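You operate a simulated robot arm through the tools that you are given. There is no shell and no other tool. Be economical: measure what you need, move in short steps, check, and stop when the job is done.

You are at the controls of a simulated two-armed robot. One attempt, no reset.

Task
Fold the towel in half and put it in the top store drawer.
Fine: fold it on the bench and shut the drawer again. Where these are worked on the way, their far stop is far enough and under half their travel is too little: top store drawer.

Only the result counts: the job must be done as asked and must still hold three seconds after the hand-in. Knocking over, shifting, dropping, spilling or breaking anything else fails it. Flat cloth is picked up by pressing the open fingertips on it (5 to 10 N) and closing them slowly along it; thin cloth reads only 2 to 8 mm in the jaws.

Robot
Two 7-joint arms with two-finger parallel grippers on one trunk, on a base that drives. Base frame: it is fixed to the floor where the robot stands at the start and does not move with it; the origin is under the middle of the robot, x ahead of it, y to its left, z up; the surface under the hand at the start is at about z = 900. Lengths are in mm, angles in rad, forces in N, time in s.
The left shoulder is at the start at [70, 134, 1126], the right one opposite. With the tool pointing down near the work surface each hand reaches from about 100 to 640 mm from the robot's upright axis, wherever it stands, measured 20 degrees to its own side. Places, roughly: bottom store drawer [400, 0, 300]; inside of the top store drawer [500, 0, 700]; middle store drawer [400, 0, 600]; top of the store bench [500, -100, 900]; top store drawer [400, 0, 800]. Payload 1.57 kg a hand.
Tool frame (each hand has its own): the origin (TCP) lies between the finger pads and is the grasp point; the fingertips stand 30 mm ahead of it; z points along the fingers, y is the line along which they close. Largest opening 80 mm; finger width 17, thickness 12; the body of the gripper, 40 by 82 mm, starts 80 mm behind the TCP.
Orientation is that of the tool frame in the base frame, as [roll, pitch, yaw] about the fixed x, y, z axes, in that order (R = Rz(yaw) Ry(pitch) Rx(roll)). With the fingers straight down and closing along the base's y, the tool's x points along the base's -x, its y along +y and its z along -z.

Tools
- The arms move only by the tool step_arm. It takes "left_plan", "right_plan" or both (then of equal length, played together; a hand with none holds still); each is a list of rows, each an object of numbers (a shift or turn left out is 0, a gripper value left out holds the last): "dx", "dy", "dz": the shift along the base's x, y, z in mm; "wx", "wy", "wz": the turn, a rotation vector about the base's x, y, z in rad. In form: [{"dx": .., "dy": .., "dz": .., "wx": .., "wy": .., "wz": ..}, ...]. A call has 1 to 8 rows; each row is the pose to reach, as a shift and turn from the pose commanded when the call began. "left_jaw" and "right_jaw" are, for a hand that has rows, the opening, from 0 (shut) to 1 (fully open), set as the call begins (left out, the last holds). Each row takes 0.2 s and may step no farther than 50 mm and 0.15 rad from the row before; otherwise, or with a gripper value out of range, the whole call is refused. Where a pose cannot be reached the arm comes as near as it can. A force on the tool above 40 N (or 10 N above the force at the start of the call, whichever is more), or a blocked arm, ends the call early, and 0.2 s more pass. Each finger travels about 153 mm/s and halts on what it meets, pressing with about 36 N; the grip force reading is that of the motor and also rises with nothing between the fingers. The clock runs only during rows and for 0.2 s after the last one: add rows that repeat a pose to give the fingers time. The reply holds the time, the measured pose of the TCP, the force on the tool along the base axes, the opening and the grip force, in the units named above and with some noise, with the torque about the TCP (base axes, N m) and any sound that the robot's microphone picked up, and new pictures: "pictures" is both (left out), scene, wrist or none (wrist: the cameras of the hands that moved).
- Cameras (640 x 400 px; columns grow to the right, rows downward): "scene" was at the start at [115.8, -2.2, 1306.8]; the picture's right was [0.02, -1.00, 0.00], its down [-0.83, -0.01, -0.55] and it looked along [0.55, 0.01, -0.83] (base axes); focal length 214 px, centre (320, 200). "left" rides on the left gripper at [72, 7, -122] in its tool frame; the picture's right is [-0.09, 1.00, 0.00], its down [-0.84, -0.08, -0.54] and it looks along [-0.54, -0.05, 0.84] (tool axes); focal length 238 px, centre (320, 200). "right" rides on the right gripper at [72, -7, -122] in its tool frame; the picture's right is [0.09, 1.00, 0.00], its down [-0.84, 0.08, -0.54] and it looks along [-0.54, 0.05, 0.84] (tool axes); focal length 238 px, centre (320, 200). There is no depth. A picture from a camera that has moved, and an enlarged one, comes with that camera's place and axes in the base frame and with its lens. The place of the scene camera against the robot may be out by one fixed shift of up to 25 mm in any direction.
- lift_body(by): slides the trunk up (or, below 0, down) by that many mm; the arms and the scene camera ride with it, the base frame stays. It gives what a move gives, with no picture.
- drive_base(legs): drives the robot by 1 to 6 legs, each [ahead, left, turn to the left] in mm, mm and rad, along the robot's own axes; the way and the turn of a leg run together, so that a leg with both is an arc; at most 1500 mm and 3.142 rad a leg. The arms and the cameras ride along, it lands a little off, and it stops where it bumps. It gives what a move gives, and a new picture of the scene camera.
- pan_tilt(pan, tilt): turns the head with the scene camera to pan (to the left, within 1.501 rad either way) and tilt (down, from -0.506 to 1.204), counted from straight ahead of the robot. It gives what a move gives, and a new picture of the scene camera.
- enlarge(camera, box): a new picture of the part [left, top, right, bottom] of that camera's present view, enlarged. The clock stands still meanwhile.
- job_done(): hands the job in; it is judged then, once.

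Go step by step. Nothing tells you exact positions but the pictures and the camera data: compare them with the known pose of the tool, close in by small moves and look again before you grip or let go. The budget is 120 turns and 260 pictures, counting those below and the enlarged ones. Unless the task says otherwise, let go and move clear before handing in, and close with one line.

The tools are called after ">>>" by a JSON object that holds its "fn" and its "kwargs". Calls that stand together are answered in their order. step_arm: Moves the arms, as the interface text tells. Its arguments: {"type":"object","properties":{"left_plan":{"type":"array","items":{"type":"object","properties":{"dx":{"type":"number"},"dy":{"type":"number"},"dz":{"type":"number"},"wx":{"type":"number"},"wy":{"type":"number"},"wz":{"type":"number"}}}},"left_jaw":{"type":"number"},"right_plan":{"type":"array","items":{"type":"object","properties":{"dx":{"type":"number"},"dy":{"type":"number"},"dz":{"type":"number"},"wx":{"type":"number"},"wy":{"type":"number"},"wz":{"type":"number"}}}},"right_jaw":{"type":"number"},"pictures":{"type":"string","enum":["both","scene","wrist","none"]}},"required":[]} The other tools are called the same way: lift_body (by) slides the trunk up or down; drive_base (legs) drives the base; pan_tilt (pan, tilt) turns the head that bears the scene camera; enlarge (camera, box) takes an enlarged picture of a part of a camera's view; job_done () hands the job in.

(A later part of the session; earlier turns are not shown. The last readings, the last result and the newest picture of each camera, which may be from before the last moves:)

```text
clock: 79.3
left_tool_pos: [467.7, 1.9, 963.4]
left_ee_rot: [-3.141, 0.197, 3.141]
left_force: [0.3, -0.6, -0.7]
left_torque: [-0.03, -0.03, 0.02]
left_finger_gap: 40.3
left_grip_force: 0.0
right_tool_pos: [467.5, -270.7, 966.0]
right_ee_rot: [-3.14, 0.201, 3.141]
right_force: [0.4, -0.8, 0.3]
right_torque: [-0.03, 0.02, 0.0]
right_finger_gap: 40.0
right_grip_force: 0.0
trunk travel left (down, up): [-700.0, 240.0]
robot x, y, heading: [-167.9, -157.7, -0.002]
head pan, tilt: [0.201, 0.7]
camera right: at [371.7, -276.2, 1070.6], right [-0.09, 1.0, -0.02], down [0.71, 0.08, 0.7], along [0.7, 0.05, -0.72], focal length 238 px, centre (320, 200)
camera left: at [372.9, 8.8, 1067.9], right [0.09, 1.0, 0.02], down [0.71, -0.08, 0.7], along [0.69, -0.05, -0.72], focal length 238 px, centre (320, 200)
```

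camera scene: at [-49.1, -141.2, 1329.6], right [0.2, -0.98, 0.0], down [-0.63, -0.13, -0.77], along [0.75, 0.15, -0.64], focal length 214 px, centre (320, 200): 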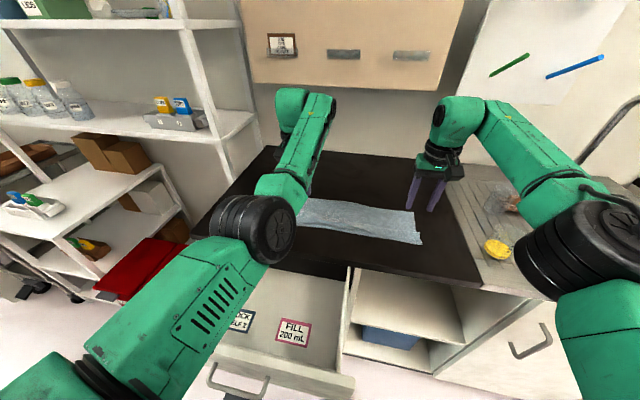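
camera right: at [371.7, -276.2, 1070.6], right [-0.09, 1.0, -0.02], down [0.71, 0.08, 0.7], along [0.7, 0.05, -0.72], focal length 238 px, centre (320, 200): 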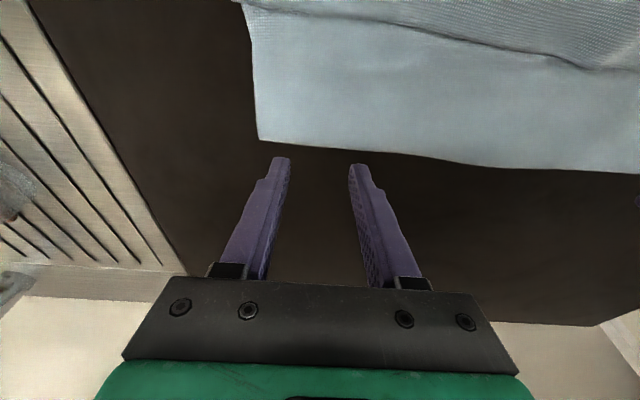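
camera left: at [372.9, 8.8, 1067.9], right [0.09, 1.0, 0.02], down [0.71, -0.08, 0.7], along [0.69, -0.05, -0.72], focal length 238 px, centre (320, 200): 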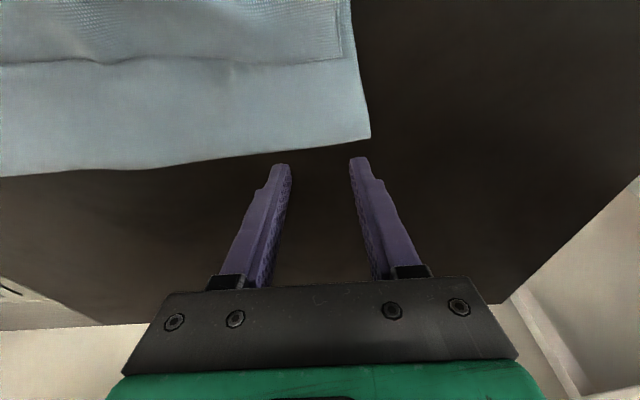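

Fold edge: x≈472 at the left hand, ≈482 at the right. I'll lower onto the cloth just inside it.

>>> {"fn": "step_arm", "kwargs": {"left_plan": [{"dx": -4, "dy": -4, "dz": -15}, {"dx": -4, "dy": -4, "dz": -27}], "right_plan": [{"dx": 3, "dy": 0, "dz": -15}, {"dx": 3, "dz": -28}], "pictures": "wrist"}}

```text
clock: 79.9
left_tool_pos: [463.5, -4.1, 938.2]
left_ee_rot: [3.139, 0.2, 3.139]
left_force: [1.2, 0.3, -0.4]
left_torque: [0.0, -0.01, 0.0]
left_finger_gap: 40.2
left_grip_force: 0.1
right_tool_pos: [469.2, -272.9, 938.4]
right_ee_rot: [3.139, 0.2, 3.139]
right_force: [0.5, 1.1, -0.3]
right_torque: [0.02, -0.04, -0.02]
right_finger_gap: 39.8
right_grip_force: 0.0
trunk travel left (down, up): [-700.0, 240.0]
robot x, y, heading: [-172.2, -152.9, 0.001]
head pan, tilt: [0.201, 0.7]
camera right: at [372.8, -278.3, 1042.8], right [-0.09, 1.0, -0.02], down [0.71, 0.08, 0.7], along [0.7, 0.05, -0.72], focal length 238 px, centre (320, 200)
camera left: at [368.5, 2.6, 1042.4], right [0.09, 1.0, 0.02], down [0.71, -0.08, 0.7], along [0.7, -0.05, -0.72], focal length 238 px, centre (320, 200)
```

right: 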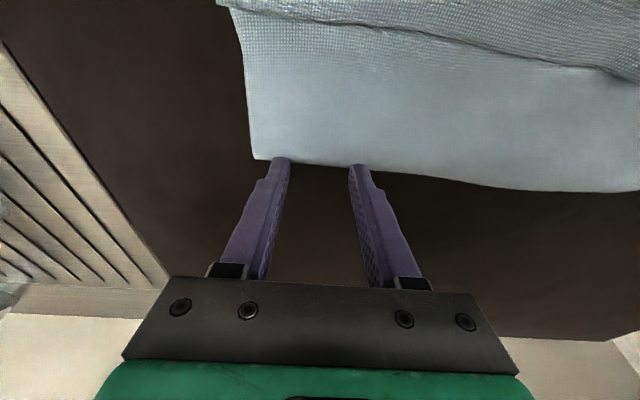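
left: 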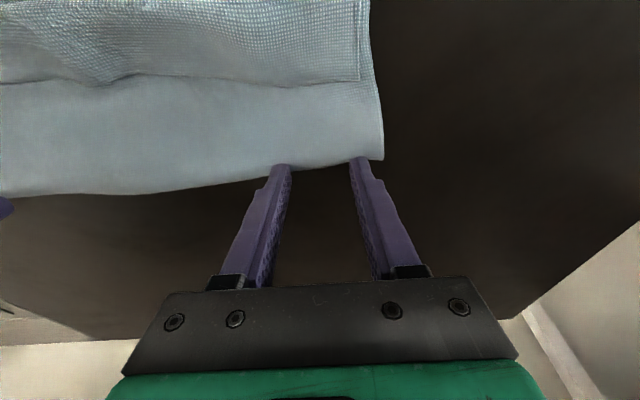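

>>> {"fn": "step_arm", "kwargs": {"left_plan": [{"dx": -5, "dz": 0}, {"dx": -5, "dz": -4}, {"dx": -5, "dz": -6}], "right_plan": [{"dx": -6, "dz": 0}, {"dx": -6, "dz": -4}, {"dx": -6, "dz": -6}], "pictures": "none"}}

```text
clock: 80.7
left_tool_pos: [458.0, -3.7, 934.2]
left_ee_rot: [3.137, 0.203, 3.14]
left_force: [0.5, 0.0, 2.4]
left_torque: [0.03, 0.02, 0.0]
left_finger_gap: 39.9
left_grip_force: 0.0
right_tool_pos: [460.4, -273.4, 933.8]
right_ee_rot: [3.139, 0.203, 3.139]
right_force: [0.8, -0.9, 3.3]
right_torque: [-0.03, -0.06, 0.02]
right_finger_gap: 40.1
right_grip_force: 0.1
trunk travel left (down, up): [-700.0, 240.0]
robot x, y, heading: [-171.9, -154.6, -0.0]
head pan, tilt: [0.201, 0.7]
```

>>> {"fn": "step_arm", "kwargs": {"left_plan": [{"dz": -0.7}, {"dz": -0.7}], "right_plan": [{"dz": -0.6}, {"dz": -0.6}], "left_jaw": 0.43, "right_jaw": 0.43, "pictures": "none"}}

>>> {"fn": "step_arm", "kwargs": {"left_plan": [{"dz": 0}], "right_plan": [{"dz": 0}], "left_jaw": 0.35, "right_jaw": 0.35, "pictures": "wrist"}}

```text
clock: 81.3
left_tool_pos: [457.3, -3.1, 932.8]
left_ee_rot: [3.138, 0.203, 3.141]
left_force: [1.6, 0.5, 5.5]
left_torque: [0.09, -0.04, -0.03]
left_finger_gap: 33.7
left_grip_force: 0.1
right_tool_pos: [460.3, -272.7, 932.5]
right_ee_rot: [3.14, 0.204, 3.14]
right_force: [1.4, 1.5, 6.5]
right_torque: [-0.1, -0.05, 0.03]
right_finger_gap: 34.0
right_grip_force: 0.0
trunk travel left (down, up): [-700.0, 240.0]
robot x, y, heading: [-174.7, -157.4, -0.004]
head pan, tilt: [0.201, 0.7]
```

```text
clock: 81.7
left_tool_pos: [455.3, -3.0, 932.6]
left_ee_rot: [3.138, 0.202, 3.14]
left_force: [0.5, -0.6, 6.3]
left_torque: [0.03, -0.01, 0.01]
left_finger_gap: 26.7
left_grip_force: 0.1
right_tool_pos: [459.6, -271.1, 933.4]
right_ee_rot: [3.14, 0.204, 3.138]
right_force: [0.6, 0.6, 6.8]
right_torque: [-0.07, -0.04, 0.01]
right_finger_gap: 26.5
right_grip_force: 0.1
trunk travel left (down, up): [-700.0, 240.0]
robot x, y, heading: [-171.5, -151.3, -0.001]
head pan, tilt: [0.201, 0.7]
camera right: at [364.4, -278.7, 1038.0], right [-0.09, 1.0, -0.02], down [0.71, 0.08, 0.7], along [0.7, 0.05, -0.71], focal length 238 px, centre (320, 200)
camera left: at [360.9, 2.4, 1037.7], right [0.09, 1.0, 0.02], down [0.71, -0.08, 0.7], along [0.7, -0.05, -0.71], focal length 238 px, centre (320, 200)
```

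right: 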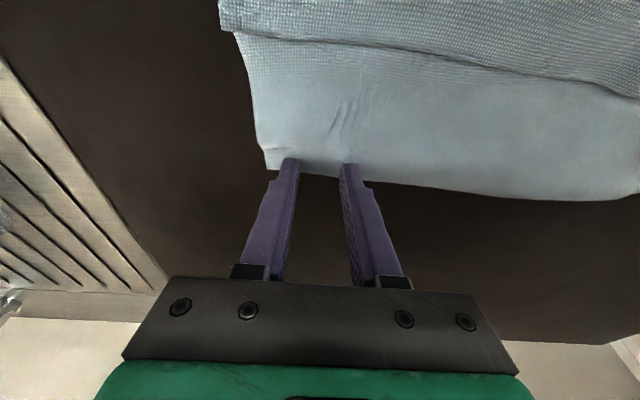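
left: 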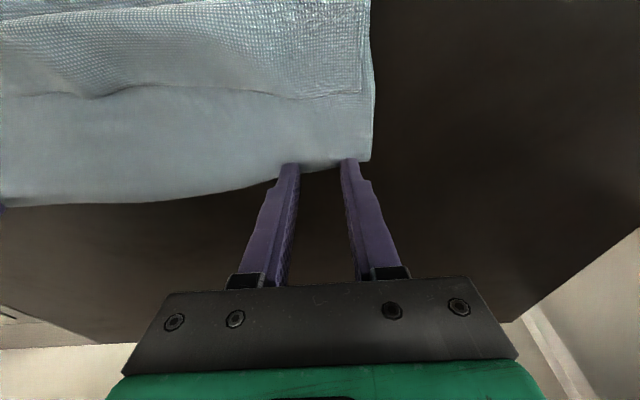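

>>> {"fn": "step_arm", "kwargs": {"left_plan": [{"dz": -0.5}], "right_plan": [{"dz": -0.2}], "left_jaw": 0.27, "right_jaw": 0.27, "pictures": "none"}}

>>> {"fn": "step_arm", "kwargs": {"left_plan": [{"dz": 0}], "right_plan": [{"dz": 0}], "left_jaw": 0.19, "right_jaw": 0.19, "pictures": "wrist"}}

```text
clock: 82.1
left_tool_pos: [455.6, -4.0, 933.7]
left_ee_rot: [3.138, 0.201, 3.14]
left_force: [0.2, -1.1, 6.6]
left_torque: [-0.02, 0.02, 0.0]
left_finger_gap: 20.6
left_grip_force: 0.1
right_tool_pos: [459.6, -272.7, 932.4]
right_ee_rot: [3.139, 0.203, 3.139]
right_force: [0.5, 0.9, 6.2]
right_torque: [-0.03, 0.01, 0.0]
right_finger_gap: 20.5
right_grip_force: 0.0
trunk travel left (down, up): [-700.0, 240.0]
robot x, y, heading: [-172.8, -153.5, -0.0]
head pan, tilt: [0.201, 0.7]
```

```text
clock: 82.5
left_tool_pos: [455.6, -3.2, 932.5]
left_ee_rot: [3.138, 0.202, 3.14]
left_force: [-0.6, -0.5, 6.4]
left_torque: [-0.01, 0.03, -0.03]
left_finger_gap: 13.9
left_grip_force: 0.0
right_tool_pos: [459.8, -273.1, 932.5]
right_ee_rot: [3.141, 0.203, 3.14]
right_force: [0.7, -0.3, 7.4]
right_torque: [-0.07, 0.01, 0.0]
right_finger_gap: 14.0
right_grip_force: 0.2
trunk travel left (down, up): [-700.0, 240.0]
robot x, y, heading: [-175.8, -155.2, 0.003]
head pan, tilt: [0.201, 0.7]
camera right: at [364.1, -279.4, 1038.0], right [-0.09, 1.0, -0.02], down [0.71, 0.08, 0.7], along [0.7, 0.05, -0.71], focal length 238 px, centre (320, 200)
camera left: at [360.5, 2.4, 1037.6], right [0.09, 1.0, 0.02], down [0.71, -0.08, 0.7], along [0.7, -0.05, -0.71], focal length 238 px, centre (320, 200)
```

right: 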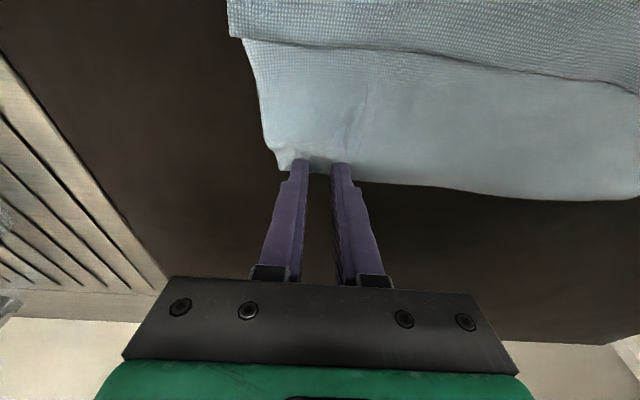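
left: 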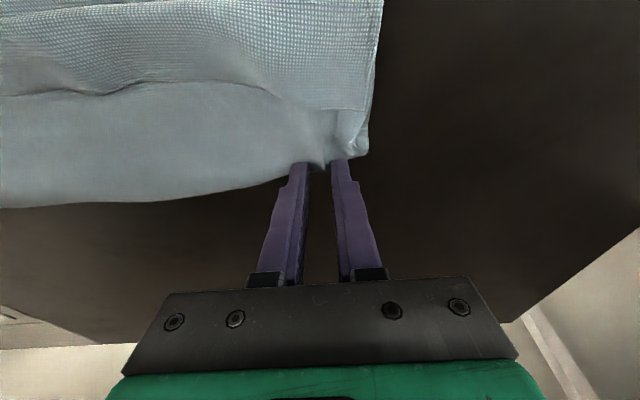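

Both sides are gathering a ridge at the fold corners, so I'll close fully.

>>> {"fn": "step_arm", "kwargs": {"left_plan": [{"dz": 0}], "right_plan": [{"dz": 0}], "left_jaw": 0.11, "right_jaw": 0.11, "pictures": "none"}}

>>> {"fn": "step_arm", "kwargs": {"left_plan": [{"dz": 0}, {"dz": 0}], "right_plan": [{"dz": 0}, {"dz": 0}], "left_jaw": 0.0, "right_jaw": 0.0, "pictures": "wrist"}}

```text
clock: 82.9
left_tool_pos: [455.3, -4.2, 933.1]
left_ee_rot: [3.14, 0.202, 3.141]
left_force: [-0.4, -0.4, 6.4]
left_torque: [-0.02, 0.01, 0.0]
left_finger_gap: 8.5
left_grip_force: 15.1
right_tool_pos: [459.7, -272.9, 933.0]
right_ee_rot: [-3.141, 0.203, 3.14]
right_force: [0.2, -0.4, 7.0]
right_torque: [-0.05, 0.02, -0.02]
right_finger_gap: 8.2
right_grip_force: 0.0
trunk travel left (down, up): [-700.0, 240.0]
robot x, y, heading: [-173.6, -151.3, -0.009]
head pan, tilt: [0.201, 0.7]
```

```text
clock: 83.5
left_tool_pos: [456.1, -3.7, 934.0]
left_ee_rot: [-3.141, 0.203, 3.14]
left_force: [-0.6, 0.0, 6.3]
left_torque: [-0.08, 0.02, 0.03]
left_finger_gap: 1.8
left_grip_force: 23.5
right_tool_pos: [459.8, -273.5, 932.5]
right_ee_rot: [3.141, 0.204, 3.14]
right_force: [-0.6, -1.6, 6.2]
right_torque: [-0.07, 0.03, -0.02]
right_finger_gap: 0.1
right_grip_force: 21.5
trunk travel left (down, up): [-700.0, 240.0]
robot x, y, heading: [-171.0, -154.9, 0.002]
head pan, tilt: [0.201, 0.7]
camera right: at [364.1, -279.7, 1038.0], right [-0.09, 1.0, -0.02], down [0.71, 0.07, 0.7], along [0.7, 0.05, -0.71], focal length 238 px, centre (320, 200)
camera left: at [360.6, 2.0, 1037.6], right [0.09, 1.0, 0.02], down [0.71, -0.08, 0.7], along [0.7, -0.05, -0.71], focal length 238 px, centre (320, 200)
```

right: 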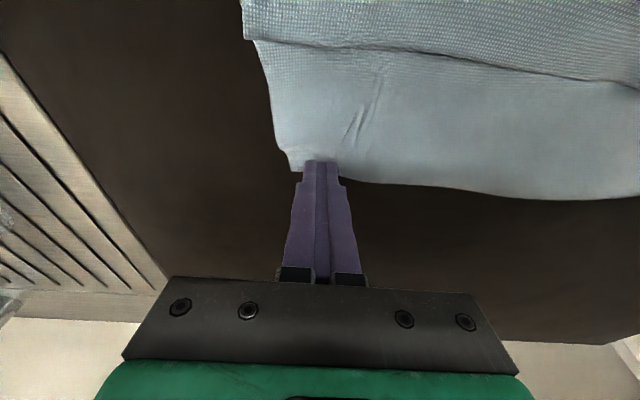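
left: 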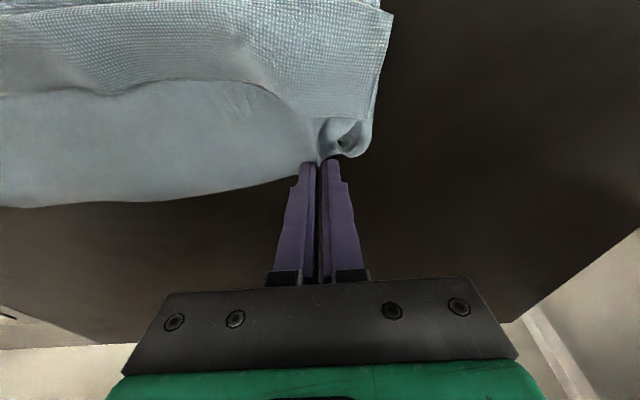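

The left hand holds; the right missed. I'll raise the left a little and retry the right with a wider opening and more pressure.

>>> {"fn": "step_arm", "kwargs": {"left_plan": [{"dz": 6}, {"dz": 12}, {"dz": 12}, {"dz": 12}], "right_plan": [{"dz": 7}, {"dx": -3, "dy": 8, "dz": 7}, {"dx": -3, "dy": 8, "dz": 0}, {"dx": -3, "dy": 8, "dz": -0.6}], "right_jaw": 0.55, "pictures": "wrist"}}

```text
clock: 84.5
left_tool_pos: [455.3, -3.3, 944.0]
left_ee_rot: [3.139, 0.203, 3.139]
left_force: [0.4, 0.7, -0.3]
left_torque: [0.01, -0.01, 0.01]
left_finger_gap: 1.7
left_grip_force: 23.6
right_tool_pos: [458.4, -266.3, 933.6]
right_ee_rot: [3.141, 0.202, 3.139]
right_force: [-0.7, -0.9, 9.6]
right_torque: [-0.22, 0.06, -0.01]
right_finger_gap: 44.1
right_grip_force: 0.7
trunk travel left (down, up): [-700.0, 240.0]
robot x, y, heading: [-173.9, -153.6, 0.004]
head pan, tilt: [0.201, 0.7]
camera right: at [362.1, -271.7, 1038.0], right [-0.09, 1.0, -0.02], down [0.71, 0.07, 0.7], along [0.7, 0.05, -0.71], focal length 238 px, centre (320, 200)
camera left: at [360.9, 2.8, 1049.8], right [0.09, 1.0, 0.02], down [0.71, -0.08, 0.7], along [0.7, -0.05, -0.72], focal length 238 px, centre (320, 200)
```

right: 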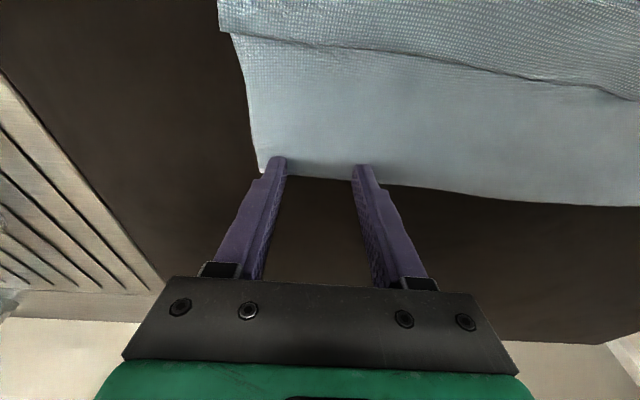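
left: 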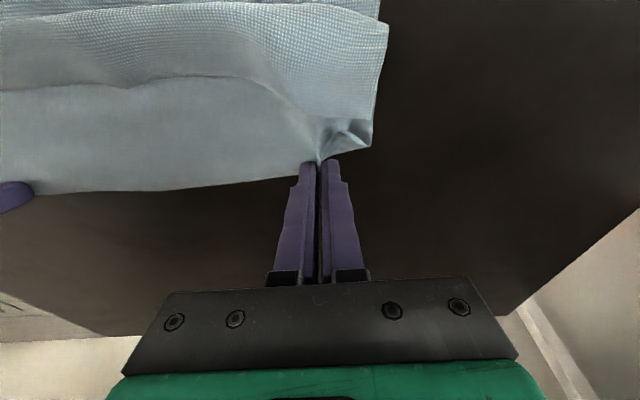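

>>> {"fn": "step_arm", "kwargs": {"right_plan": [{"dz": 0}, {"dz": 0}], "right_jaw": 0.46, "pictures": "none"}}

>>> {"fn": "step_arm", "kwargs": {"right_plan": [{"dz": 0}], "right_jaw": 0.37, "pictures": "none"}}

>>> {"fn": "step_arm", "kwargs": {"right_plan": [{"dz": 0}], "right_jaw": 0.28, "pictures": "wrist"}}

```text
clock: 85.1
left_tool_pos: [455.8, -3.6, 944.4]
left_ee_rot: [3.141, 0.202, 3.14]
left_force: [-1.0, -0.1, 0.5]
left_torque: [0.0, -0.01, -0.02]
left_finger_gap: 2.2
left_grip_force: 23.6
right_tool_pos: [459.2, -265.3, 933.8]
right_ee_rot: [3.14, 0.204, 3.139]
right_force: [1.7, 0.1, 12.3]
right_torque: [-0.23, -0.04, 0.05]
right_finger_gap: 36.1
right_grip_force: 0.1
trunk travel left (down, up): [-700.0, 240.0]
robot x, y, heading: [-176.5, -159.3, -0.001]
head pan, tilt: [0.201, 0.7]
```

```text
clock: 85.5
left_tool_pos: [456.1, -3.0, 946.1]
left_ee_rot: [3.141, 0.202, 3.139]
left_force: [0.9, 0.4, -0.4]
left_torque: [-0.01, 0.01, 0.01]
left_finger_gap: 1.9
left_grip_force: 23.8
right_tool_pos: [457.5, -264.7, 933.9]
right_ee_rot: [-3.14, 0.205, -3.141]
right_force: [2.2, 0.2, 12.9]
right_torque: [-0.19, -0.01, 0.0]
right_finger_gap: 29.2
right_grip_force: 0.1
trunk travel left (down, up): [-700.0, 240.0]
robot x, y, heading: [-174.3, -153.9, -0.002]
head pan, tilt: [0.201, 0.7]
```

```text
clock: 85.9
left_tool_pos: [455.7, -3.8, 945.6]
left_ee_rot: [3.14, 0.202, 3.139]
left_force: [0.2, 0.1, 0.2]
left_torque: [0.01, 0.01, 0.0]
left_finger_gap: 2.3
left_grip_force: 23.6
right_tool_pos: [457.5, -265.8, 933.7]
right_ee_rot: [3.141, 0.206, -3.141]
right_force: [0.7, -2.1, 14.5]
right_torque: [-0.21, 0.0, 0.01]
right_finger_gap: 22.3
right_grip_force: 0.9
trunk travel left (down, up): [-700.0, 240.0]
robot x, y, heading: [-171.4, -153.2, -0.0]
head pan, tilt: [0.201, 0.7]
camera right: at [361.5, -271.4, 1038.0], right [-0.09, 1.0, -0.02], down [0.71, 0.08, 0.7], along [0.7, 0.05, -0.71], focal length 238 px, centre (320, 200)
```

right: 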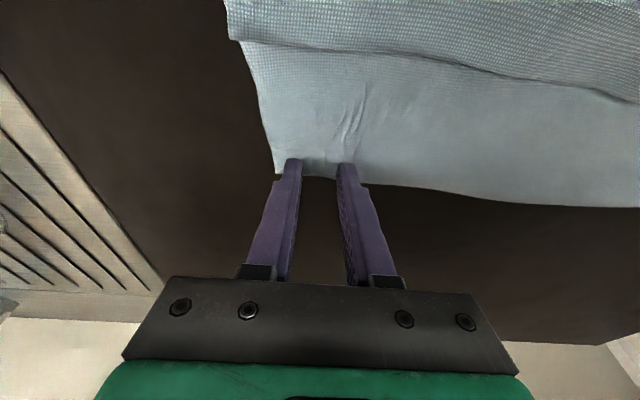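

>>> {"fn": "step_arm", "kwargs": {"right_plan": [{"dz": 0.5}], "right_jaw": 0.2, "pictures": "none"}}

>>> {"fn": "step_arm", "kwargs": {"right_plan": [{"dz": 0}], "right_jaw": 0.12, "pictures": "wrist"}}

>>> {"fn": "step_arm", "kwargs": {"right_plan": [{"dz": 0}, {"dz": 0}], "right_jaw": 0.0, "pictures": "wrist"}}

```text
clock: 86.3
left_tool_pos: [455.8, -3.5, 945.2]
left_ee_rot: [3.14, 0.202, 3.141]
left_force: [-0.5, 1.0, 0.0]
left_torque: [0.02, 0.01, 0.04]
left_finger_gap: 1.8
left_grip_force: 23.4
right_tool_pos: [457.8, -264.0, 931.1]
right_ee_rot: [-3.141, 0.203, 3.14]
right_force: [0.8, -1.8, 13.6]
right_torque: [-0.22, -0.02, 0.04]
right_finger_gap: 16.5
right_grip_force: 0.2
trunk travel left (down, up): [-700.0, 240.0]
robot x, y, heading: [-172.2, -153.4, -0.003]
head pan, tilt: [0.201, 0.7]
```

```text
clock: 86.7
left_tool_pos: [455.7, -4.1, 943.9]
left_ee_rot: [3.14, 0.202, 3.139]
left_force: [-0.1, 0.6, -0.9]
left_torque: [-0.03, -0.01, -0.01]
left_finger_gap: 2.2
left_grip_force: 23.6
right_tool_pos: [457.4, -264.8, 933.5]
right_ee_rot: [3.141, 0.203, 3.141]
right_force: [0.7, -0.9, 13.0]
right_torque: [-0.13, 0.0, 0.03]
right_finger_gap: 9.5
right_grip_force: 0.0
trunk travel left (down, up): [-700.0, 240.0]
robot x, y, heading: [-170.9, -155.4, -0.003]
head pan, tilt: [0.201, 0.7]
camera right: at [361.1, -271.1, 1038.0], right [-0.09, 1.0, -0.02], down [0.71, 0.08, 0.7], along [0.7, 0.05, -0.71], focal length 238 px, centre (320, 200)
```

right: 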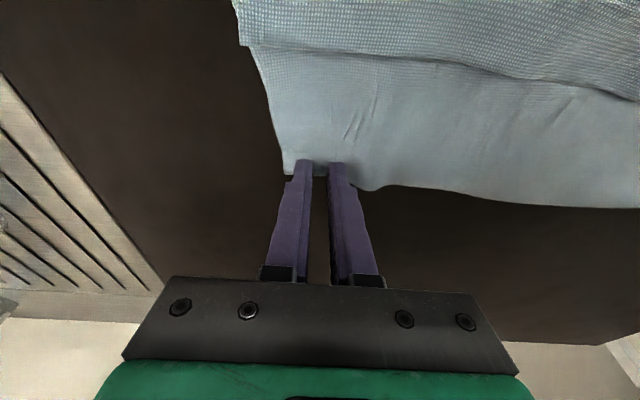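

```text
clock: 87.3
left_tool_pos: [455.6, -3.0, 944.5]
left_ee_rot: [3.138, 0.203, 3.14]
left_force: [-0.3, -0.6, -0.5]
left_torque: [0.04, 0.02, 0.02]
left_finger_gap: 1.9
left_grip_force: 23.2
right_tool_pos: [456.9, -264.6, 933.4]
right_ee_rot: [3.14, 0.203, 3.139]
right_force: [0.0, -1.3, 12.8]
right_torque: [-0.08, 0.02, 0.0]
right_finger_gap: 0.1
right_grip_force: 20.7
trunk travel left (down, up): [-700.0, 240.0]
robot x, y, heading: [-171.0, -152.9, -0.005]
head pan, tilt: [0.201, 0.7]
camera right: at [361.0, -271.7, 1038.0], right [-0.09, 1.0, -0.02], down [0.71, 0.07, 0.7], along [0.7, 0.05, -0.71], focal length 238 px, centre (320, 200)
```

right: 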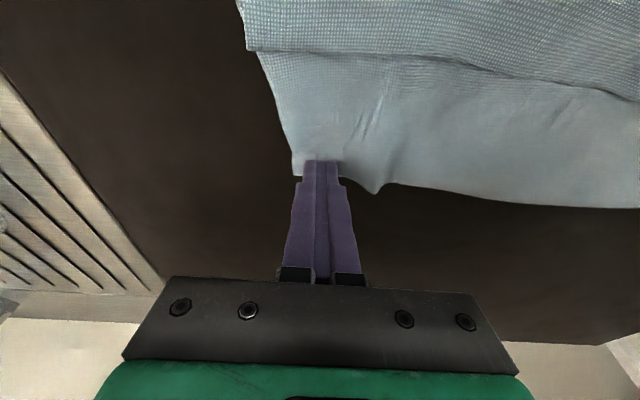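

Missed again at 13 N. I'll retry at 7–8 N, with the tips 8 mm further onto the cloth.

>>> {"fn": "step_arm", "kwargs": {"right_plan": [{"dz": 7}, {"dx": -8, "dy": 6, "dz": 7}, {"dx": -8, "dy": 6, "dz": 1.2}, {"dx": -8, "dy": 6, "dz": 0.7}], "right_jaw": 0.55, "pictures": "wrist"}}

```text
clock: 88.3
left_tool_pos: [455.8, -2.6, 945.2]
left_ee_rot: [3.141, 0.201, 3.139]
left_force: [0.3, -0.9, 0.0]
left_torque: [0.04, -0.01, 0.01]
left_finger_gap: 1.9
left_grip_force: 23.3
right_tool_pos: [450.5, -258.9, 933.1]
right_ee_rot: [3.139, 0.204, 3.14]
right_force: [0.1, -0.7, 7.5]
right_torque: [-0.18, -0.03, 0.01]
right_finger_gap: 44.2
right_grip_force: 0.6
trunk travel left (down, up): [-700.0, 240.0]
robot x, y, heading: [-174.7, -153.4, 0.0]
head pan, tilt: [0.201, 0.7]
camera right: at [354.3, -265.5, 1038.1], right [-0.09, 1.0, -0.02], down [0.71, 0.08, 0.7], along [0.7, 0.05, -0.71], focal length 238 px, centre (320, 200)
```

right: 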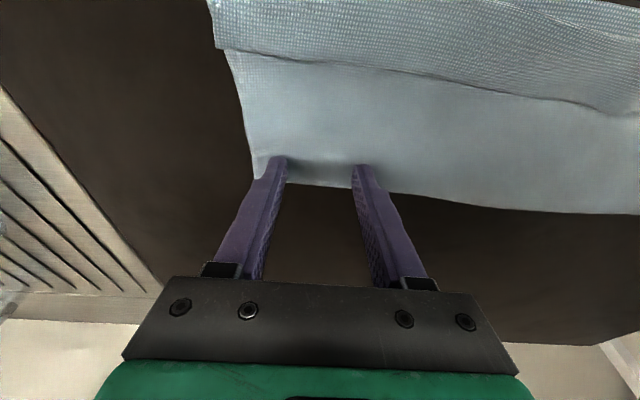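

The torque shows nearly all the pressure on the outer finger, so the inner one floats. I'll roll the right hand slightly to balance the two fingers.

>>> {"fn": "step_arm", "kwargs": {"right_plan": [{"dz": 5}, {"dy": 4, "dz": 5, "wx": -0.03}, {"dy": 4, "dz": 0.5, "wx": -0.03}, {"dy": 4, "dz": 0, "wx": -0.03}], "pictures": "none"}}

```text
clock: 89.3
left_tool_pos: [456.3, -3.3, 944.8]
left_ee_rot: [3.14, 0.201, 3.14]
left_force: [-0.6, -0.5, -0.6]
left_torque: [0.02, -0.01, 0.04]
left_finger_gap: 1.8
left_grip_force: 23.8
right_tool_pos: [450.5, -254.9, 932.5]
right_ee_rot: [-3.11, 0.204, -3.137]
right_force: [2.9, 0.3, 8.6]
right_torque: [0.29, -0.04, -0.05]
right_finger_gap: 44.2
right_grip_force: 0.0
trunk travel left (down, up): [-700.0, 240.0]
robot x, y, heading: [-175.8, -151.4, 0.0]
head pan, tilt: [0.201, 0.7]
```

>>> {"fn": "step_arm", "kwargs": {"right_plan": [{"dz": 0, "wx": 0.017}, {"dz": 0, "wx": 0.017}], "pictures": "none"}}

```text
clock: 89.9
left_tool_pos: [456.3, -3.9, 944.9]
left_ee_rot: [3.14, 0.2, 3.139]
left_force: [0.7, -0.9, -0.1]
left_torque: [0.0, 0.01, -0.01]
left_finger_gap: 1.9
left_grip_force: 23.8
right_tool_pos: [450.2, -256.4, 933.4]
right_ee_rot: [-3.13, 0.203, 3.141]
right_force: [1.9, -0.4, 10.9]
right_torque: [0.08, -0.06, -0.04]
right_finger_gap: 44.2
right_grip_force: 0.0
trunk travel left (down, up): [-700.0, 240.0]
robot x, y, heading: [-172.4, -159.3, -0.005]
head pan, tilt: [0.201, 0.7]
```

Pressure is balanced now at 10.9 N, so I'll close slowly.

>>> {"fn": "step_arm", "kwargs": {"right_plan": [{"dz": 0.2}, {"dz": 0.2}], "right_jaw": 0.45, "pictures": "none"}}

>>> {"fn": "step_arm", "kwargs": {"right_plan": [{"dz": 0}], "right_jaw": 0.36, "pictures": "none"}}

>>> {"fn": "step_arm", "kwargs": {"right_plan": [{"dz": 0}], "right_jaw": 0.28, "pictures": "wrist"}}

```text
clock: 90.5
left_tool_pos: [456.6, -3.6, 945.0]
left_ee_rot: [3.139, 0.2, 3.141]
left_force: [0.5, -0.4, 0.4]
left_torque: [0.02, -0.04, -0.03]
left_finger_gap: 2.0
left_grip_force: 23.6
right_tool_pos: [450.3, -255.3, 932.7]
right_ee_rot: [-3.13, 0.201, -3.141]
right_force: [0.0, 0.1, 9.4]
right_torque: [0.0, 0.04, -0.01]
right_finger_gap: 35.2
right_grip_force: 0.0
trunk travel left (down, up): [-700.0, 240.0]
robot x, y, heading: [-173.0, -154.2, 0.001]
head pan, tilt: [0.201, 0.7]
```

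```text
clock: 90.9
left_tool_pos: [455.4, -3.4, 944.9]
left_ee_rot: [3.14, 0.203, 3.141]
left_force: [0.7, -0.8, 0.7]
left_torque: [-0.01, 0.0, 0.01]
left_finger_gap: 2.0
left_grip_force: 23.6
right_tool_pos: [449.6, -255.0, 932.4]
right_ee_rot: [-3.129, 0.202, -3.14]
right_force: [0.5, 1.5, 8.4]
right_torque: [0.01, 0.03, 0.0]
right_finger_gap: 28.3
right_grip_force: 0.0
trunk travel left (down, up): [-700.0, 240.0]
robot x, y, heading: [-170.9, -149.2, -0.006]
head pan, tilt: [0.201, 0.7]
```

```text
clock: 91.3
left_tool_pos: [455.4, -2.7, 944.1]
left_ee_rot: [3.141, 0.201, 3.139]
left_force: [0.3, -1.7, -0.4]
left_torque: [-0.07, -0.01, 0.01]
left_finger_gap: 2.0
left_grip_force: 23.8
right_tool_pos: [449.8, -254.5, 933.7]
right_ee_rot: [-3.131, 0.201, 3.141]
right_force: [-0.3, 1.5, 8.5]
right_torque: [-0.01, 0.02, 0.01]
right_finger_gap: 22.5
right_grip_force: 0.1
trunk travel left (down, up): [-700.0, 240.0]
robot x, y, heading: [-171.6, -155.9, -0.001]
head pan, tilt: [0.201, 0.7]
camera right: at [353.9, -259.8, 1038.0], right [-0.09, 1.0, -0.03], down [0.71, 0.08, 0.7], along [0.7, 0.04, -0.72], focal length 238 px, centre (320, 200)
```

right: 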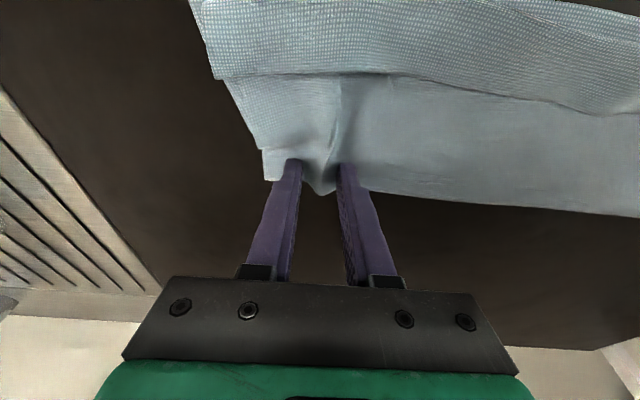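

That made a big clear ridge, so I'll finish closing.

>>> {"fn": "step_arm", "kwargs": {"right_plan": [{"dz": 0}], "right_jaw": 0.2, "pictures": "none"}}

>>> {"fn": "step_arm", "kwargs": {"right_plan": [{"dz": 0}], "right_jaw": 0.12, "pictures": "none"}}

>>> {"fn": "step_arm", "kwargs": {"right_plan": [{"dz": 0}, {"dz": 0}], "right_jaw": 0.0, "pictures": "wrist"}}

```text
clock: 91.7
left_tool_pos: [456.1, -4.0, 944.2]
left_ee_rot: [3.14, 0.2, 3.139]
left_force: [-0.6, -2.7, 0.2]
left_torque: [-0.09, 0.04, 0.03]
left_finger_gap: 1.9
left_grip_force: 23.7
right_tool_pos: [449.7, -254.3, 934.1]
right_ee_rot: [-3.131, 0.204, -3.141]
right_force: [0.9, 3.3, 7.3]
right_torque: [0.04, 0.03, 0.03]
right_finger_gap: 16.1
right_grip_force: 1.0
trunk travel left (down, up): [-700.0, 240.0]
robot x, y, heading: [-176.3, -155.2, 0.002]
head pan, tilt: [0.201, 0.7]
```

```text
clock: 92.1
left_tool_pos: [455.0, -5.0, 945.0]
left_ee_rot: [3.14, 0.201, 3.14]
left_force: [-0.7, -6.4, 0.9]
left_torque: [-0.24, 0.0, 0.01]
left_finger_gap: 1.9
left_grip_force: 23.8
right_tool_pos: [449.9, -256.0, 932.2]
right_ee_rot: [-3.13, 0.201, -3.14]
right_force: [0.3, 6.5, 9.5]
right_torque: [0.13, 0.0, 0.0]
right_finger_gap: 10.4
right_grip_force: 5.9
trunk travel left (down, up): [-700.0, 240.0]
robot x, y, heading: [-168.5, -153.1, 0.0]
head pan, tilt: [0.201, 0.7]
```

```text
clock: 92.7
left_tool_pos: [456.3, -3.2, 943.3]
left_ee_rot: [3.141, 0.2, 3.14]
left_force: [0.4, -12.2, -0.7]
left_torque: [-0.4, 0.02, 0.01]
left_finger_gap: 2.2
left_grip_force: 23.9
right_tool_pos: [450.3, -253.5, 933.8]
right_ee_rot: [-3.131, 0.203, -3.14]
right_force: [-0.2, 13.0, 6.8]
right_torque: [0.38, -0.05, 0.04]
right_finger_gap: 2.4
right_grip_force: 24.4
trunk travel left (down, up): [-700.0, 240.0]
robot x, y, heading: [-173.5, -151.8, 0.001]
head pan, tilt: [0.201, 0.7]
camera right: at [353.9, -259.2, 1038.2], right [-0.09, 1.0, -0.03], down [0.71, 0.08, 0.7], along [0.7, 0.04, -0.72], focal length 238 px, centre (320, 200)
```

right: 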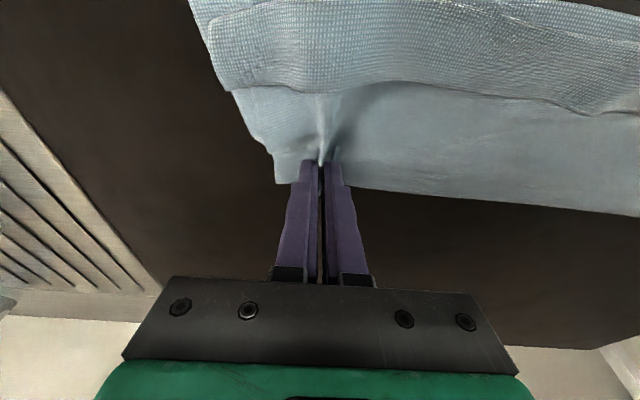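

Both hands hold the cloth beside the fold, and it is taut. I'll slacken it a few mm and lift with the trunk.

>>> {"fn": "step_arm", "kwargs": {"left_plan": [{"dz": 5, "dy": -1}, {"dz": 12, "dy": -3}], "right_plan": [{"dz": 8, "dy": 4}, {"dz": 22, "dy": 7}], "pictures": "none"}}

>>> {"fn": "lift_body", "kwargs": {"by": 130}}

>>> {"fn": "pan_tilt", "kwargs": {"pan": 0.0, "tilt": 0.8}}

```text
clock: 93.3
left_tool_pos: [456.1, -6.7, 956.3]
left_ee_rot: [3.138, 0.2, -3.14]
left_force: [0.9, -3.4, 0.6]
left_torque: [-0.17, -0.02, -0.02]
left_finger_gap: 1.8
left_grip_force: 23.7
right_tool_pos: [451.3, -250.3, 954.0]
right_ee_rot: [-3.126, 0.201, 3.141]
right_force: [0.3, 3.9, 0.6]
right_torque: [0.1, -0.01, 0.01]
right_finger_gap: 2.1
right_grip_force: 23.8
trunk travel left (down, up): [-700.0, 240.0]
robot x, y, heading: [-171.8, -153.8, -0.001]
head pan, tilt: [0.201, 0.7]
```

```text
clock: 94.8
left_tool_pos: [457.8, -6.8, 1085.9]
left_ee_rot: [3.14, 0.199, 3.141]
left_force: [-0.5, -2.4, 0.4]
left_torque: [-0.06, 0.03, 0.0]
left_finger_gap: 2.2
left_grip_force: 23.6
right_tool_pos: [450.3, -249.2, 1082.7]
right_ee_rot: [-3.132, 0.201, 3.14]
right_force: [0.6, 1.5, 0.0]
right_torque: [0.06, 0.02, 0.02]
right_finger_gap: 2.1
right_grip_force: 23.5
trunk travel left (down, up): [-830.0, 110.0]
robot x, y, heading: [-172.9, -153.8, -0.001]
head pan, tilt: [0.201, 0.7]
```

```text
clock: 95.6
left_tool_pos: [457.3, -7.1, 1085.8]
left_ee_rot: [3.141, 0.201, 3.139]
left_force: [-0.1, -2.6, -0.1]
left_torque: [-0.08, 0.01, 0.02]
left_finger_gap: 1.9
left_grip_force: 23.8
right_tool_pos: [451.1, -249.1, 1084.0]
right_ee_rot: [-3.13, 0.2, 3.141]
right_force: [-0.4, 0.5, 0.4]
right_torque: [0.06, -0.01, -0.01]
right_finger_gap: 2.4
right_grip_force: 23.5
trunk travel left (down, up): [-830.0, 110.0]
robot x, y, heading: [-172.0, -153.4, 0.001]
head pan, tilt: [0.0, 0.799]
camera scene: at [-46.6, -158.1, 1450.7], right [0.0, -1.0, 0.0], down [-0.72, 0.0, -0.7], along [0.7, 0.0, -0.72], focal length 214 px, centre (320, 200)
```

scene: 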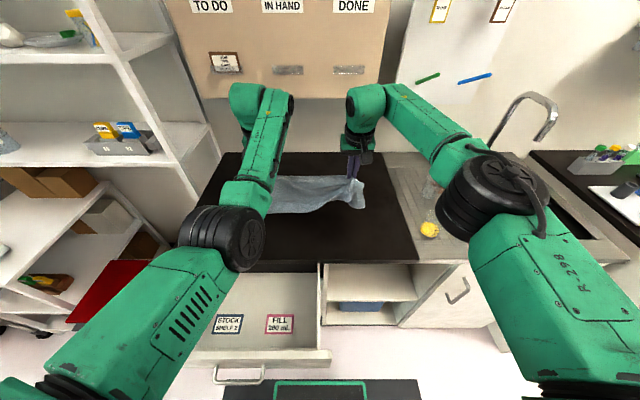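

>>> {"fn": "enlarge", "kwargs": {"camera": "scene", "box": [210, 130, 410, 260]}}

>>> {"fn": "enlarge", "kwargs": {"camera": "right", "box": [0, 0, 640, 400]}}

```text
3.08 times, centred on (310, 195) of scene
camera zoom: at [-46.6, -158.1, 1450.7], right [0.0, -1.0, 0.0], down [-0.72, 0.0, -0.7], along [0.7, 0.0, -0.72], focal length 660 px, centre (351, 215)
```

zoom: 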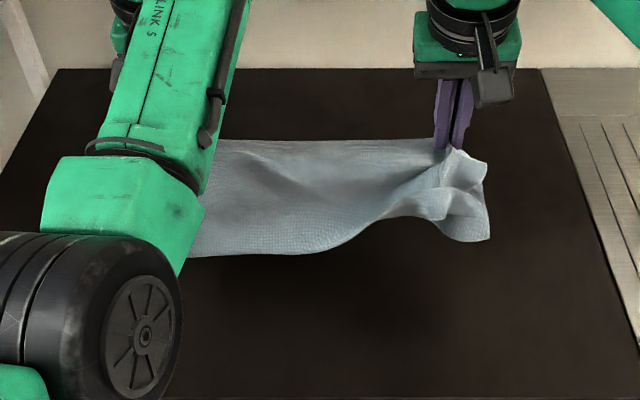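

```text
1.00 times, centred on (320, 200) of right (not enlarged: the box is as wide or as high as the picture)
camera zoom: at [355.5, -253.5, 1188.5], right [-0.09, 1.0, -0.03], down [0.71, 0.08, 0.7], along [0.7, 0.04, -0.72], focal length 238 px, centre (320, 200)
```

zoom: 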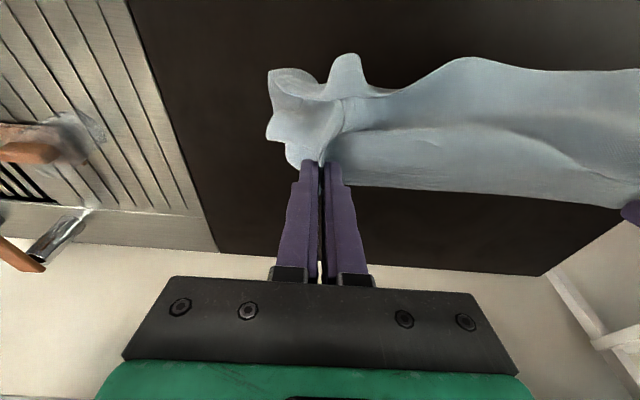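

The towel hangs neatly folded over the line between the hands. I'll carry it back and left until it hangs above the open drawer (front panel x≈40–57, y −186…268).

>>> {"fn": "drive_base", "kwargs": {"legs": [[-335, 0, 0], [0, 173, 0]]}}

```text
clock: 98.9
left_tool_pos: [120.1, 164.2, 1085.3]
left_ee_rot: [3.136, 0.199, 3.141]
left_force: [-0.8, -2.1, -0.4]
left_torque: [-0.01, 0.0, 0.02]
left_finger_gap: 1.9
left_grip_force: 23.9
right_tool_pos: [115.3, -77.5, 1082.5]
right_ee_rot: [-3.131, 0.201, -3.14]
right_force: [1.1, 1.8, 0.1]
right_torque: [0.06, -0.01, 0.03]
right_finger_gap: 2.0
right_grip_force: 23.7
trunk travel left (down, up): [-830.0, 110.0]
robot x, y, heading: [-512.1, 16.1, 0.001]
head pan, tilt: [0.0, 0.799]
camera scene: at [-384.4, 12.1, 1450.7], right [0.0, -1.0, 0.0], down [-0.72, 0.0, -0.7], along [0.7, 0.0, -0.72], focal length 214 px, centre (320, 200)
```

scene: 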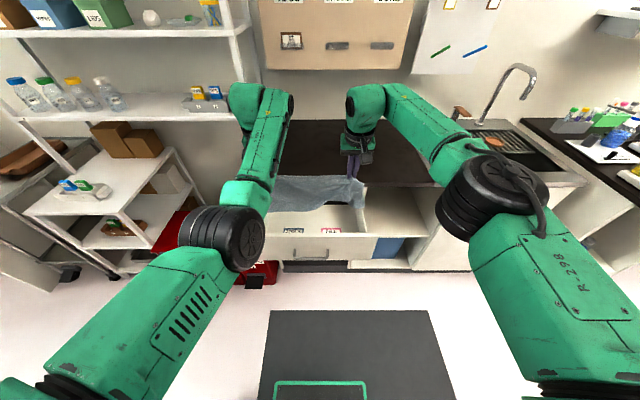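

Now I'll lower 140 mm and check with the cameras.

>>> {"fn": "lift_body", "kwargs": {"by": -140}}

>>> {"fn": "enlarge", "kwargs": {"camera": "right", "box": [0, 0, 640, 400]}}

>>> {"fn": "enlarge", "kwargs": {"camera": "left", "box": [0, 0, 640, 400]}}

>>> {"fn": "enlarge", "kwargs": {"camera": "scene", "box": [160, 120, 480, 320]}}

```text
clock: 100.5
left_tool_pos: [119.2, 167.6, 945.3]
left_ee_rot: [3.141, 0.2, 3.141]
left_force: [-0.3, -1.7, 0.2]
left_torque: [-0.03, -0.02, 0.02]
left_finger_gap: 2.0
left_grip_force: 23.9
right_tool_pos: [113.0, -75.0, 944.6]
right_ee_rot: [-3.129, 0.201, -3.14]
right_force: [-0.9, 1.8, 0.8]
right_torque: [0.03, 0.02, -0.05]
right_finger_gap: 2.2
right_grip_force: 24.1
trunk travel left (down, up): [-690.0, 250.0]
robot x, y, heading: [-513.0, 20.5, -0.001]
head pan, tilt: [0.0, 0.799]
```

```text
1.00 times, centred on (320, 200) of right (not enlarged: the box is as wide or as high as the picture)
camera zoom: at [17.5, -79.3, 1048.6], right [-0.09, 1.0, -0.03], down [0.71, 0.09, 0.7], along [0.7, 0.04, -0.72], focal length 238 px, centre (320, 200)
```

zoom: 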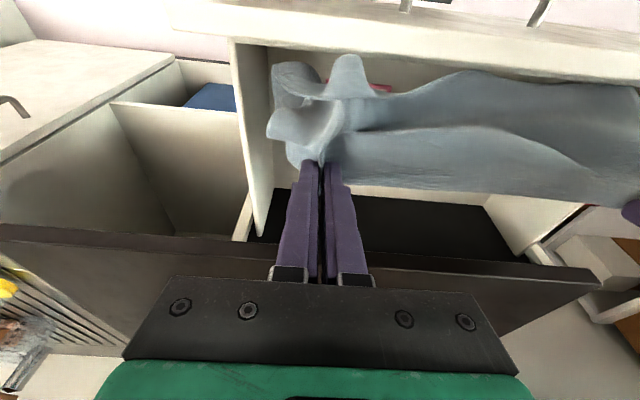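

```text
1.00 times, centred on (320, 200) of left (not enlarged: the box is as wide or as high as the picture)
camera zoom: at [24.2, 173.1, 1050.9], right [0.09, 1.0, 0.02], down [0.71, -0.08, 0.7], along [0.7, -0.05, -0.72], focal length 238 px, centre (320, 200)
```

zoom: 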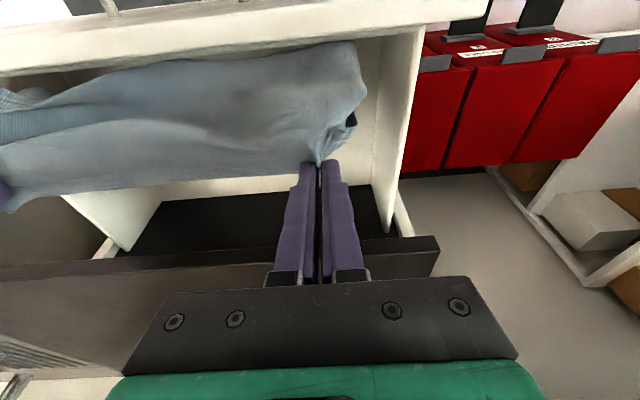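

```text
2.00 times, centred on (320, 220) of scene
camera zoom: at [-384.9, 15.6, 1310.8], right [0.0, -1.0, 0.0], down [-0.72, 0.0, -0.7], along [0.7, 0.0, -0.72], focal length 429 px, centre (320, 160)
```

zoom: 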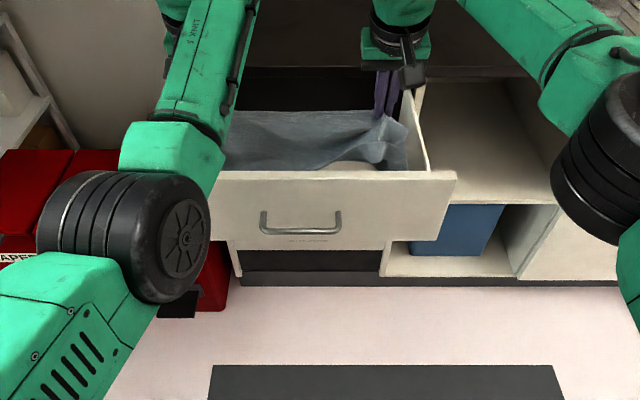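

The cloth fits between the drawer walls. I'll move forward a bit and lower on until its lower edges touch the drawer floor, using arm motion to keep the left elbow high.

>>> {"fn": "drive_base", "kwargs": {"legs": [[28, 0, 0]]}}

>>> {"fn": "step_arm", "kwargs": {"left_plan": [{"dz": -15}, {"dz": -30}, {"dz": -45}, {"dz": -60}], "right_plan": [{"dz": -15}, {"dz": -30}, {"dz": -45}, {"dz": -60}], "pictures": "wrist"}}

```text
clock: 101.4
left_tool_pos: [143.4, 166.5, 948.8]
left_ee_rot: [3.14, 0.204, -3.141]
left_force: [-0.5, -1.4, 0.6]
left_torque: [-0.05, -0.03, -0.01]
left_finger_gap: 1.7
left_grip_force: 23.8
right_tool_pos: [137.4, -74.5, 945.6]
right_ee_rot: [-3.131, 0.203, -3.139]
right_force: [0.0, 1.9, -0.3]
right_torque: [0.04, -0.03, 0.01]
right_finger_gap: 2.6
right_grip_force: 23.7
trunk travel left (down, up): [-690.0, 250.0]
robot x, y, heading: [-485.3, 16.5, -0.001]
head pan, tilt: [0.0, 0.799]
camera scene: at [-361.8, 15.7, 1311.3], right [0.0, -1.0, 0.0], down [-0.71, 0.0, -0.7], along [0.7, 0.0, -0.71], focal length 214 px, centre (320, 200)
```

scene: 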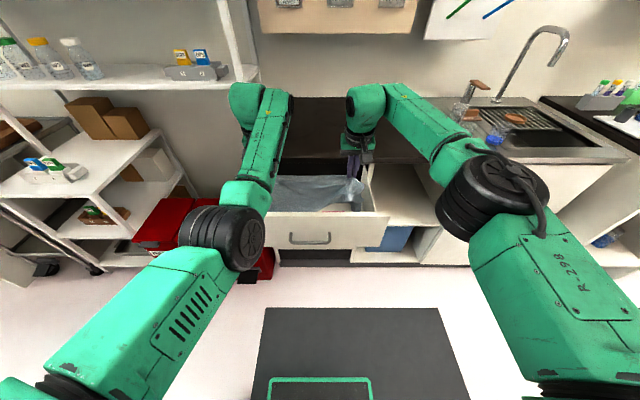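

```text
clock: 102.4
left_tool_pos: [148.5, 167.6, 886.4]
left_ee_rot: [3.138, 0.203, 3.14]
left_force: [-0.3, -2.4, -0.6]
left_torque: [-0.07, 0.02, 0.03]
left_finger_gap: 1.7
left_grip_force: 23.5
right_tool_pos: [139.6, -73.8, 882.0]
right_ee_rot: [-3.13, 0.201, -3.138]
right_force: [0.6, 1.3, -0.6]
right_torque: [0.04, -0.02, 0.01]
right_finger_gap: 2.0
right_grip_force: 23.9
trunk travel left (down, up): [-690.0, 250.0]
robot x, y, heading: [-481.7, 19.2, -0.001]
head pan, tilt: [0.0, 0.799]
camera right: at [44.6, -79.4, 987.2], right [-0.09, 1.0, -0.03], down [0.71, 0.09, 0.7], along [0.7, 0.04, -0.72], focal length 238 px, centre (320, 200)
camera left: at [53.3, 173.1, 991.2], right [0.09, 1.0, 0.02], down [0.71, -0.08, 0.7], along [0.7, -0.05, -0.72], focal length 238 px, centre (320, 200)
```

right: 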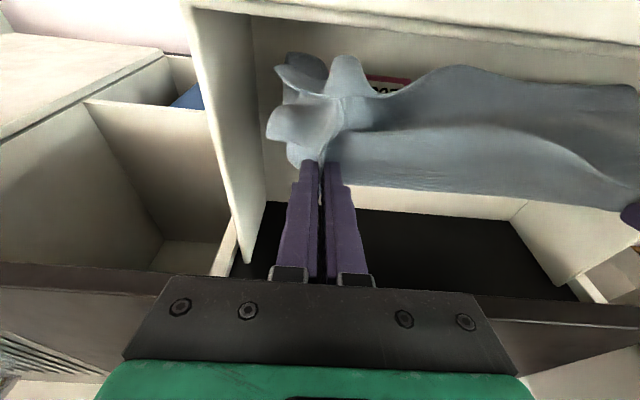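
left: 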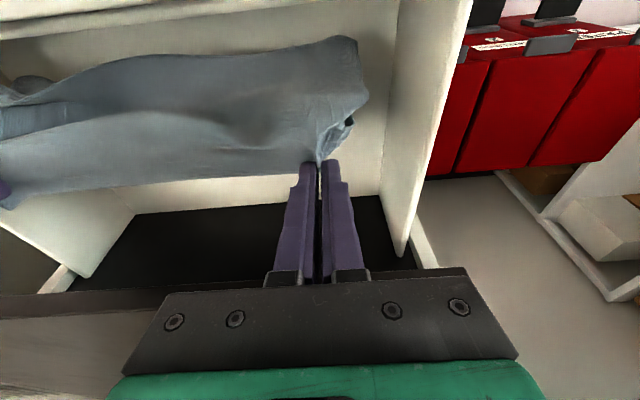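

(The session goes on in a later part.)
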